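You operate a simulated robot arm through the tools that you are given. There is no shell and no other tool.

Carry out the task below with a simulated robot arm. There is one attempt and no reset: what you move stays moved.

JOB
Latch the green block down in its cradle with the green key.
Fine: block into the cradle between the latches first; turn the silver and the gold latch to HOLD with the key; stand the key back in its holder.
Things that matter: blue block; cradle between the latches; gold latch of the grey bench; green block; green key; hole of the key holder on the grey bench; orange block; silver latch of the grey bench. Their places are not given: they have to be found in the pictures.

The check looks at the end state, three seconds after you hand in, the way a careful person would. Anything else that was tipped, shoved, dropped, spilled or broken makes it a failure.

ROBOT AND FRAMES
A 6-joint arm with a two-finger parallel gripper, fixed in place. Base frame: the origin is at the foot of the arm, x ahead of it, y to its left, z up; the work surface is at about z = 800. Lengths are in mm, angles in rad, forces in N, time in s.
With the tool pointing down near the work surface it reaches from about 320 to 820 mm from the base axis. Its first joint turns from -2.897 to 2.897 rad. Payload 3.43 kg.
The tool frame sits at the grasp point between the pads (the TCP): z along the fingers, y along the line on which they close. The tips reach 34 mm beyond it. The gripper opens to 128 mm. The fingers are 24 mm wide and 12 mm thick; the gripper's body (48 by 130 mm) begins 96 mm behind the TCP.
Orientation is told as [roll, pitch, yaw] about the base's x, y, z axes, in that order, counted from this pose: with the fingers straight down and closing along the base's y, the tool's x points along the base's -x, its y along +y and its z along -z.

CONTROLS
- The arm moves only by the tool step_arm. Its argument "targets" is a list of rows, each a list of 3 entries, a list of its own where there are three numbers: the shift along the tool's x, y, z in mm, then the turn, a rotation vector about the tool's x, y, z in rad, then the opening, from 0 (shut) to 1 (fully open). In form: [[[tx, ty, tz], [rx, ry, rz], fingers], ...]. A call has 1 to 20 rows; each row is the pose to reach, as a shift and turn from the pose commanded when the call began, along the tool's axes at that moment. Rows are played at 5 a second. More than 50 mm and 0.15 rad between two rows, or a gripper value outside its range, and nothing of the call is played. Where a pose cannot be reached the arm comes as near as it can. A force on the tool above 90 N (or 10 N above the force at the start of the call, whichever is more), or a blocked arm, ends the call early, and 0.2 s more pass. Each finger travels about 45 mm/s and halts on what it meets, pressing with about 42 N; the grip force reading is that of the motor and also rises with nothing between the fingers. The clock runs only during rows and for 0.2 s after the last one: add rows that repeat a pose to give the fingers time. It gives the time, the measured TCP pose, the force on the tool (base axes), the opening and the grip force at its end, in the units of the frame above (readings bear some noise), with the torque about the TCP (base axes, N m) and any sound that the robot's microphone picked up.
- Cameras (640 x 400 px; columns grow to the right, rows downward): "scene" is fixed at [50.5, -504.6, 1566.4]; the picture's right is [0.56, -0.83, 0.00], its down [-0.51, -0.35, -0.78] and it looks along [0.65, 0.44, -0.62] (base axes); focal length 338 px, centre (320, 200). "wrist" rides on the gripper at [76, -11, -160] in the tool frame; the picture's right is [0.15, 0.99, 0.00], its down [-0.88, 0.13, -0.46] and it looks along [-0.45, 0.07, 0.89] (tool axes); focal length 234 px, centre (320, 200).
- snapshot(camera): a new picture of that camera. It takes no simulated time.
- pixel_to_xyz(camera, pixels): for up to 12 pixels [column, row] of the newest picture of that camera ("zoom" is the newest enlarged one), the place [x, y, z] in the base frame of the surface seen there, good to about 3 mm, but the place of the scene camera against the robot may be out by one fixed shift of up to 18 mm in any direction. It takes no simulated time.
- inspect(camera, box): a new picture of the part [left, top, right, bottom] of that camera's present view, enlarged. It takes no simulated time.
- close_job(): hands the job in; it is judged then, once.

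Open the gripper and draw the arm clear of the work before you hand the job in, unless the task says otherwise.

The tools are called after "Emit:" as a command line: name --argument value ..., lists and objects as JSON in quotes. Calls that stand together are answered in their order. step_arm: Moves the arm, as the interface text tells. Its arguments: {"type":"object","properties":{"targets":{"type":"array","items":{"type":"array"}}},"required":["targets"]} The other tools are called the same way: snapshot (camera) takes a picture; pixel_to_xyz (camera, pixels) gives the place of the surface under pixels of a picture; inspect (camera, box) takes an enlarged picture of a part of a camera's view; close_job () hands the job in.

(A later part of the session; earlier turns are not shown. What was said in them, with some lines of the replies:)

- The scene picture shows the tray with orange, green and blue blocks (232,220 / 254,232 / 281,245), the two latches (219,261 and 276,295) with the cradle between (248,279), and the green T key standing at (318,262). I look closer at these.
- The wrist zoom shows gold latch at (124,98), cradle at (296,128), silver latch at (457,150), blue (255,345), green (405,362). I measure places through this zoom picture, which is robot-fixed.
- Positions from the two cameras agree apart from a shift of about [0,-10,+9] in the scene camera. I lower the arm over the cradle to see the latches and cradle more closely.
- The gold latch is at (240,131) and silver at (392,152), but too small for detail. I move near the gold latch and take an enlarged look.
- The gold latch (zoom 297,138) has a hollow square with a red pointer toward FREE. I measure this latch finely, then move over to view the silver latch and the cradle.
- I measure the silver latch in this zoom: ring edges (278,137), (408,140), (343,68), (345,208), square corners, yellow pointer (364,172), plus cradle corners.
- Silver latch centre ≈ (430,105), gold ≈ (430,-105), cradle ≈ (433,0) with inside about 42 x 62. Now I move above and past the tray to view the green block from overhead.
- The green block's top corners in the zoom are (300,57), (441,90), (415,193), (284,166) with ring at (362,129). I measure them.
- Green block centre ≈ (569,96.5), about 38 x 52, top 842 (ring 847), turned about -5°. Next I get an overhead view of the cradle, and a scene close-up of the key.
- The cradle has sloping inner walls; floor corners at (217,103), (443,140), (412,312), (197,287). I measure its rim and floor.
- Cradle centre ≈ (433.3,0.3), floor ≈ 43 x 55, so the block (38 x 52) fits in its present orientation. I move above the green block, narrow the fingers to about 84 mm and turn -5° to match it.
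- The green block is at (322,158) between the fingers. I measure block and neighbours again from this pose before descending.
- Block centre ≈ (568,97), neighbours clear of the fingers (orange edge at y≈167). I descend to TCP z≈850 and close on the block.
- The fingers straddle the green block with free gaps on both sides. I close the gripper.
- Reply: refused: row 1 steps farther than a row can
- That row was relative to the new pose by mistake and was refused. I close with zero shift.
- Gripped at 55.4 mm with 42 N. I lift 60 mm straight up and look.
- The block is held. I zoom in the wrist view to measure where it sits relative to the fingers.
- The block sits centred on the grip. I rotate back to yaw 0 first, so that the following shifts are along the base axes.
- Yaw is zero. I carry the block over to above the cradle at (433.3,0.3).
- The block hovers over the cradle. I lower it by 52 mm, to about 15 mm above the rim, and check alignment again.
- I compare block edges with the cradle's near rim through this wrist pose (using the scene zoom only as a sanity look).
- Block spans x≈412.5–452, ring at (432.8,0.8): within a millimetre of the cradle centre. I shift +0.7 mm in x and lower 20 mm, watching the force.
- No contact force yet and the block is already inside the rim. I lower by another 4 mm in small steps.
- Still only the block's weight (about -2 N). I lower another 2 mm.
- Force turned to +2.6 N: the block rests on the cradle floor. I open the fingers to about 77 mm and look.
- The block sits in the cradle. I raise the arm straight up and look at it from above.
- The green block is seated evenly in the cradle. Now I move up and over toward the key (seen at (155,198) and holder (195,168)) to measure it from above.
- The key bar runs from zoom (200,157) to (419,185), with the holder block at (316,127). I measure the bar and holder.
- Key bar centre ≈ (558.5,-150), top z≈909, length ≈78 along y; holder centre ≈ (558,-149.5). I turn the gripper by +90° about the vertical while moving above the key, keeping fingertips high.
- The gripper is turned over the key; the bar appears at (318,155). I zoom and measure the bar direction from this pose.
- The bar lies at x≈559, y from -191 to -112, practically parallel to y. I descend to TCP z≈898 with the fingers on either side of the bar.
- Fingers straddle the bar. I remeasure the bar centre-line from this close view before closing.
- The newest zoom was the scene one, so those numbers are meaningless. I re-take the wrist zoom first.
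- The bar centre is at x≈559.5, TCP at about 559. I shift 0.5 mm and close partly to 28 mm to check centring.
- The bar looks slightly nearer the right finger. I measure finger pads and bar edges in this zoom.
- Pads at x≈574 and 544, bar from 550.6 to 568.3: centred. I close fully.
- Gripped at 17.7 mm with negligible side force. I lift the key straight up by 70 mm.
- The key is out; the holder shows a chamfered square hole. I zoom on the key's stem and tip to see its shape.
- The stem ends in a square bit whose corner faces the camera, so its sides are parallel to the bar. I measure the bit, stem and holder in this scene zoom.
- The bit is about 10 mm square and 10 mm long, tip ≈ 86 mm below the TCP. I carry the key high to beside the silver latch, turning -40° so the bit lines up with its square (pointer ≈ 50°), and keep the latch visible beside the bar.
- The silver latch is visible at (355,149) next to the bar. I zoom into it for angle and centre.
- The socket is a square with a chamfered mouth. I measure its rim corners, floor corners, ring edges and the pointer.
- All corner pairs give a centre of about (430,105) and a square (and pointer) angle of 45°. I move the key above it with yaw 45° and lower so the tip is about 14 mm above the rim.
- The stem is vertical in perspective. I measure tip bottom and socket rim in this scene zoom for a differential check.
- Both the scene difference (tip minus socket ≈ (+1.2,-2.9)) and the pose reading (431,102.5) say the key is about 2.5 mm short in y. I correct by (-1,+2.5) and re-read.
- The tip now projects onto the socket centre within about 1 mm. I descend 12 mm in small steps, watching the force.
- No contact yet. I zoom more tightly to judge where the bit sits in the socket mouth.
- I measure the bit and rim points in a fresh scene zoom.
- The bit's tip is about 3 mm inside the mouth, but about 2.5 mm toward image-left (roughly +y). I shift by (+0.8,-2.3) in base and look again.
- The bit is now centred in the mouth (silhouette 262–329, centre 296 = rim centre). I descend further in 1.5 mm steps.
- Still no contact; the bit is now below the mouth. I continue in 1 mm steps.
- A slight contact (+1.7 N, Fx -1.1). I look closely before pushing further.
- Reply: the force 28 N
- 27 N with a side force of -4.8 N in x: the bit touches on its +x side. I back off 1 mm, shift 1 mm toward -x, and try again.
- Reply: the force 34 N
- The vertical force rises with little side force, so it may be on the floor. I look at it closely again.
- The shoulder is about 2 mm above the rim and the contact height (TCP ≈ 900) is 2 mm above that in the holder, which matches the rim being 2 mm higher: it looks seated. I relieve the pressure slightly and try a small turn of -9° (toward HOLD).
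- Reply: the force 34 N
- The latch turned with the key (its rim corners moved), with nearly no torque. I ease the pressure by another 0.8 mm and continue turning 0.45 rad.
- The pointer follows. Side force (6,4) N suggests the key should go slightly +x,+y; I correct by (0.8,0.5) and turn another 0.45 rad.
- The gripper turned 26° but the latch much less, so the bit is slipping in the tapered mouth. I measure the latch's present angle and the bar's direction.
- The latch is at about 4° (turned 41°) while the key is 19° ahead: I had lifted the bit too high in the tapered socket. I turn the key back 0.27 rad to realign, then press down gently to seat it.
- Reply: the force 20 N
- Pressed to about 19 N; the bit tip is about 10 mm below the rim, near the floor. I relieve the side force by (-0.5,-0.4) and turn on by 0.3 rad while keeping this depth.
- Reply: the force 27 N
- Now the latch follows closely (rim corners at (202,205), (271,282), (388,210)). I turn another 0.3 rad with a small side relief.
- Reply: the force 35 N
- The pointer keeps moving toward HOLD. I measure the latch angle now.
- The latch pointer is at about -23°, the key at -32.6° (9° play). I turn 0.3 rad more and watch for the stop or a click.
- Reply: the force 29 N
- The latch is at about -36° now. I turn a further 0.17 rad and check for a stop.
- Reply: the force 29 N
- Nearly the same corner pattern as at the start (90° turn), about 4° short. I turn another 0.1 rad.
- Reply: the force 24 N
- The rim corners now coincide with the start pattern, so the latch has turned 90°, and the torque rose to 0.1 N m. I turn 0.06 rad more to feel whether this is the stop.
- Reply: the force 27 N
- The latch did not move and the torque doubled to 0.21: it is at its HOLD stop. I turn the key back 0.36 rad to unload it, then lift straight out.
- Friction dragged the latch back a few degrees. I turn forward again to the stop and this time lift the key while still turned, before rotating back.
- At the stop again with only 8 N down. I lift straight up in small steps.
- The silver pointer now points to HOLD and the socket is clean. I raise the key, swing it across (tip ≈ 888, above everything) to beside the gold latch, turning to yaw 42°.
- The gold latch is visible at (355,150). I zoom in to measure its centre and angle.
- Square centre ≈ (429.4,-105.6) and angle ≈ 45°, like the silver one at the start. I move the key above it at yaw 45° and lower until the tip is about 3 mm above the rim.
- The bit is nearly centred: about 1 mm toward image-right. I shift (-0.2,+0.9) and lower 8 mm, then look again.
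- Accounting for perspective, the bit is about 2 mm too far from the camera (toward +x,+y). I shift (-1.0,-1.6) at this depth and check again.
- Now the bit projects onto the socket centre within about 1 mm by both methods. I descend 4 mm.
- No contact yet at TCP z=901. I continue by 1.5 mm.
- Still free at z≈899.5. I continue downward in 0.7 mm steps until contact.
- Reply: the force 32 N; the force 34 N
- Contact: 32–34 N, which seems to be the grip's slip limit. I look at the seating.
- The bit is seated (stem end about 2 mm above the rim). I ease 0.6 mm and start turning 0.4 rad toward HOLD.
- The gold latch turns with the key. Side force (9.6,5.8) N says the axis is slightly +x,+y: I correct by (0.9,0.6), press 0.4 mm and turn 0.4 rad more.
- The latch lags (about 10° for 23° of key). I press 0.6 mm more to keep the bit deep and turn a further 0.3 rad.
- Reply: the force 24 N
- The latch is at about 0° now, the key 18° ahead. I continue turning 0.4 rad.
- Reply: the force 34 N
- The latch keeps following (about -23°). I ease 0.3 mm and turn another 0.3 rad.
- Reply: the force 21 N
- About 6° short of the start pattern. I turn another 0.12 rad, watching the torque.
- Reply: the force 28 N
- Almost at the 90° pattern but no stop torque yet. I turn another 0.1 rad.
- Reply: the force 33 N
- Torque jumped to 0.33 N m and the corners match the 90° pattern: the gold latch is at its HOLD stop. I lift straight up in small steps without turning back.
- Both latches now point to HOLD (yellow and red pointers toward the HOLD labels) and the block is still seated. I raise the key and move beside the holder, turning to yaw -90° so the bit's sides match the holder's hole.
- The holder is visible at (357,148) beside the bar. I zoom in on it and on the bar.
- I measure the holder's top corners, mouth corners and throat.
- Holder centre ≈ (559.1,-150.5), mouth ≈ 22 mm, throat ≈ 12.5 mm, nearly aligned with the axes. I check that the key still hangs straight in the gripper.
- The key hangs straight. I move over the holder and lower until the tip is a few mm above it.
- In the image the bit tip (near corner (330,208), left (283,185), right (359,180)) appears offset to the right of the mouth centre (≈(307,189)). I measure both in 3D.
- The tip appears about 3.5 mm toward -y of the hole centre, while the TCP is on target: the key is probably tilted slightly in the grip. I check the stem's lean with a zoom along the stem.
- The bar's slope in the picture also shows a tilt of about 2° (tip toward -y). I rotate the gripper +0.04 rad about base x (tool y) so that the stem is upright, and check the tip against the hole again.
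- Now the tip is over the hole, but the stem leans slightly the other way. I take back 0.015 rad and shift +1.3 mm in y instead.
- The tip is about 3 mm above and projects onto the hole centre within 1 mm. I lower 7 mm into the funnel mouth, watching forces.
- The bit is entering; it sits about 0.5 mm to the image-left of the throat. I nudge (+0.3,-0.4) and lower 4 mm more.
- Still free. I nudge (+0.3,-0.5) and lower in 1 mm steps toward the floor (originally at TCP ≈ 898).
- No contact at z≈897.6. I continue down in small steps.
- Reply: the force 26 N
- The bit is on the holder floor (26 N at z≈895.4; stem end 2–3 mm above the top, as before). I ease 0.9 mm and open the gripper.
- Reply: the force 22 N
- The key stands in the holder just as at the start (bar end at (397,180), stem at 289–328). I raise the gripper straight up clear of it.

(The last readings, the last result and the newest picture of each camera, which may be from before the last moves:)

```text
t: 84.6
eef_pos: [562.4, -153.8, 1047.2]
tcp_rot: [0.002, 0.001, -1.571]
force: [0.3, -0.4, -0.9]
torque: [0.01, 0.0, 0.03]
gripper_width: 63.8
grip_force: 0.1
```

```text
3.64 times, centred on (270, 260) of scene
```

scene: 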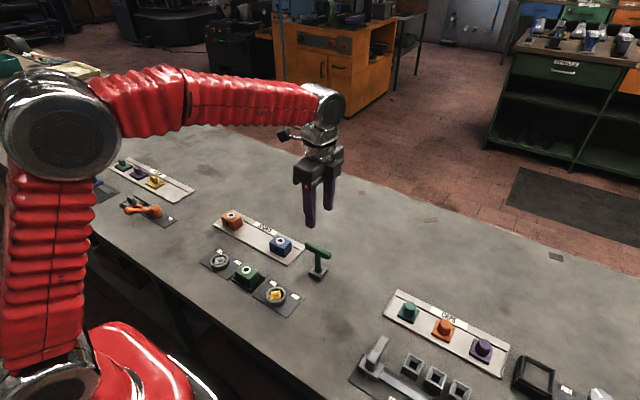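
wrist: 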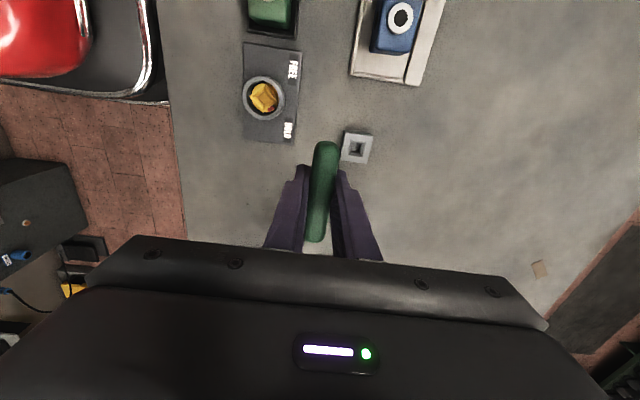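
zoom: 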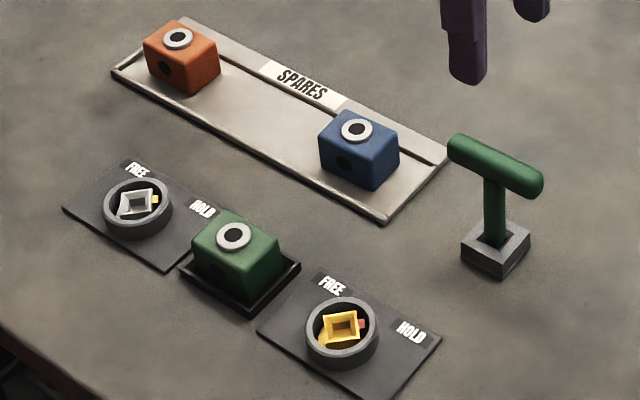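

Everything is in place. I verify the two latches' final angles and the block's seating with close zooms.

Emit:
inspect --camera "scene" --box '[212, 252, 230, 268]'

Emit:
pixel_to_xyz --camera "zoom" --pixels '[[232, 175], [364, 152], [357, 241], [229, 261], [380, 190], [300, 215], [230, 218], [361, 195], [300, 162], [295, 253], [375, 185], [385, 195]]'

Emit:
inspect --camera "scene" --box '[267, 284, 287, 304]'

Emit:
pixel_to_xyz --camera "zoom" --pixels '[[225, 166], [366, 145], [380, 261], [236, 285], [392, 190], [300, 215], [231, 220], [372, 200], [300, 157], [310, 272], [385, 190], [398, 195]]'

```text
16.00 times, centred on (221, 260) of scene
```

zoom: 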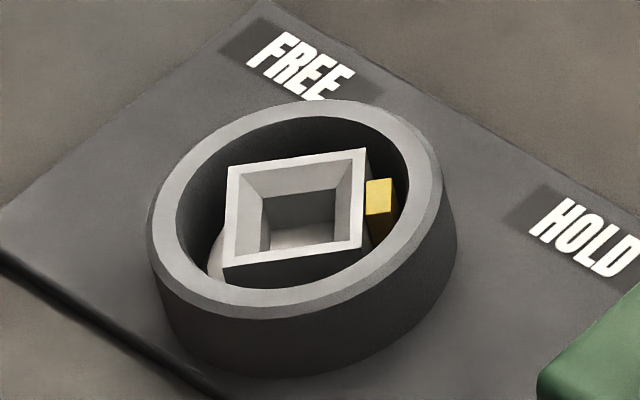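

```text
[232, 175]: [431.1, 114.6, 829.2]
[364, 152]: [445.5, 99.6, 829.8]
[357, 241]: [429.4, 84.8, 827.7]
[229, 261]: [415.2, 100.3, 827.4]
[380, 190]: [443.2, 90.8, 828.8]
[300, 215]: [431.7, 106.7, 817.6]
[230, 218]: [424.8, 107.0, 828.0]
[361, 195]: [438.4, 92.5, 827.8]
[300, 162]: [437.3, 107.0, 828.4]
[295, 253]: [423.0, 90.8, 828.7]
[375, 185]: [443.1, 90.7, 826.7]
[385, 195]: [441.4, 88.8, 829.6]
```

```text
16.00 times, centred on (277, 294) of scene
```

zoom: 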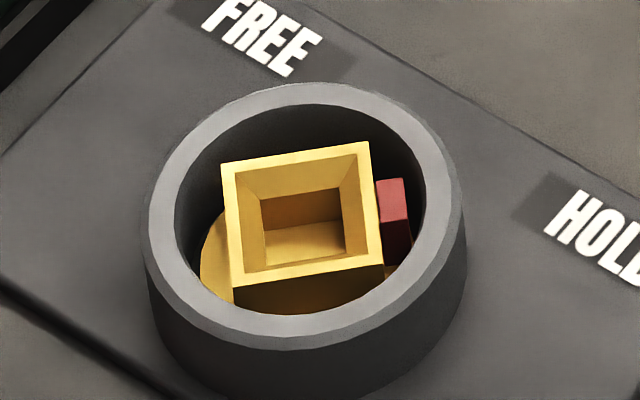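

```text
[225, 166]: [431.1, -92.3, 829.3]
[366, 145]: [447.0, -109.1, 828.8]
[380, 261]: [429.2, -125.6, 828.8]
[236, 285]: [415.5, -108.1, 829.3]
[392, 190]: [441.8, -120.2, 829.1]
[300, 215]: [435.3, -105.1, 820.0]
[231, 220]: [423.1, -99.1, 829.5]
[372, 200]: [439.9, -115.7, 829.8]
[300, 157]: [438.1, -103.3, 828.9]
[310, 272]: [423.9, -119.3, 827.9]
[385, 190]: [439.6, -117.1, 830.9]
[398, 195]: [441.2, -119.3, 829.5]
```

Both latches sit at -45° pointing to HOLD. I open the gripper fully, raise the arm further away, and take a last look at the key from above.

Emit:
step_arm --targets '[[[0, 0, -25], [0, 0, 0], 0.7], [[20, -20, -50], [0, 0, 0], 1], [[40, -40, -60], [0, 0, 0], 1], [[60, -60, -60], [0, 0, 0], 1], [[60, -60, -60], [0, 0, 0], 1], [[60, -60, -60], [0, 0, 0], 1]]'

Emit:
snapshot --camera "scene"

Emit:
inspect --camera "scene" --box '[290, 230, 350, 290]'

```text
t: 86.0
eef_pos: [498.6, -94.2, 1106.6]
tcp_rot: [0.002, 0.001, -1.571]
force: [-0.1, 1.0, -0.2]
torque: [-0.01, -0.03, -0.04]
gripper_width: 128.2
grip_force: 0.1
```

```text
taken
```

scene: 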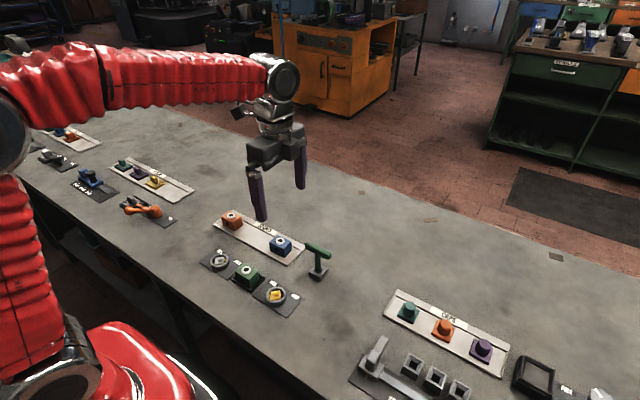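

```text
6.67 times, centred on (320, 260) of scene
```

zoom: 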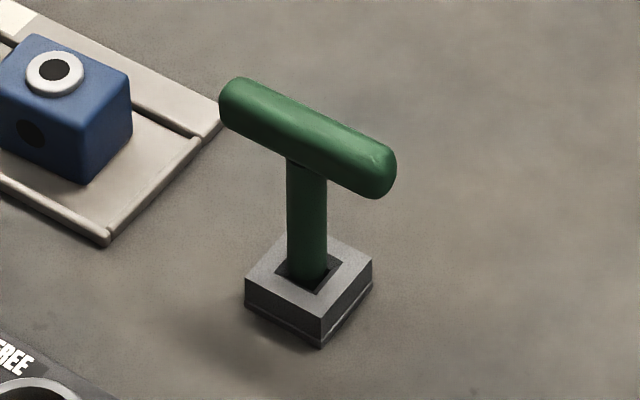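

The key stands upright in its holder exactly as at the start, the green block is seated, both latches point to HOLD, the other blocks are untouched, and the arm is clear with the gripper open. I hand the job in.

Emit:
close_job

```text
The job is handed in.
```

The green block is latched down in its cradle, and I have handed the job in. I don't have the judge's result.

- **Block:** the green block sits level on the cradle floor. The orange and blue blocks were not touched.
- **Latches:** I turned both the silver and the gold latch 90° with the green key, until each stopped turning. A last close-up showed both pointers aimed at HOLD.
- **Key:** the green key is back in its holder, standing upright and looking as it did at the start. Its bar is turned 180° from where it was.
- **Arm:** the arm is raised clear of the bench with the gripper fully open.

While I was turning the silver latch, friction pulled it back a few degrees when I reversed the key. I turned it to the stop again and lifted the key straight out without reversing. The last close-up, taken after that, still showed it at HOLD.
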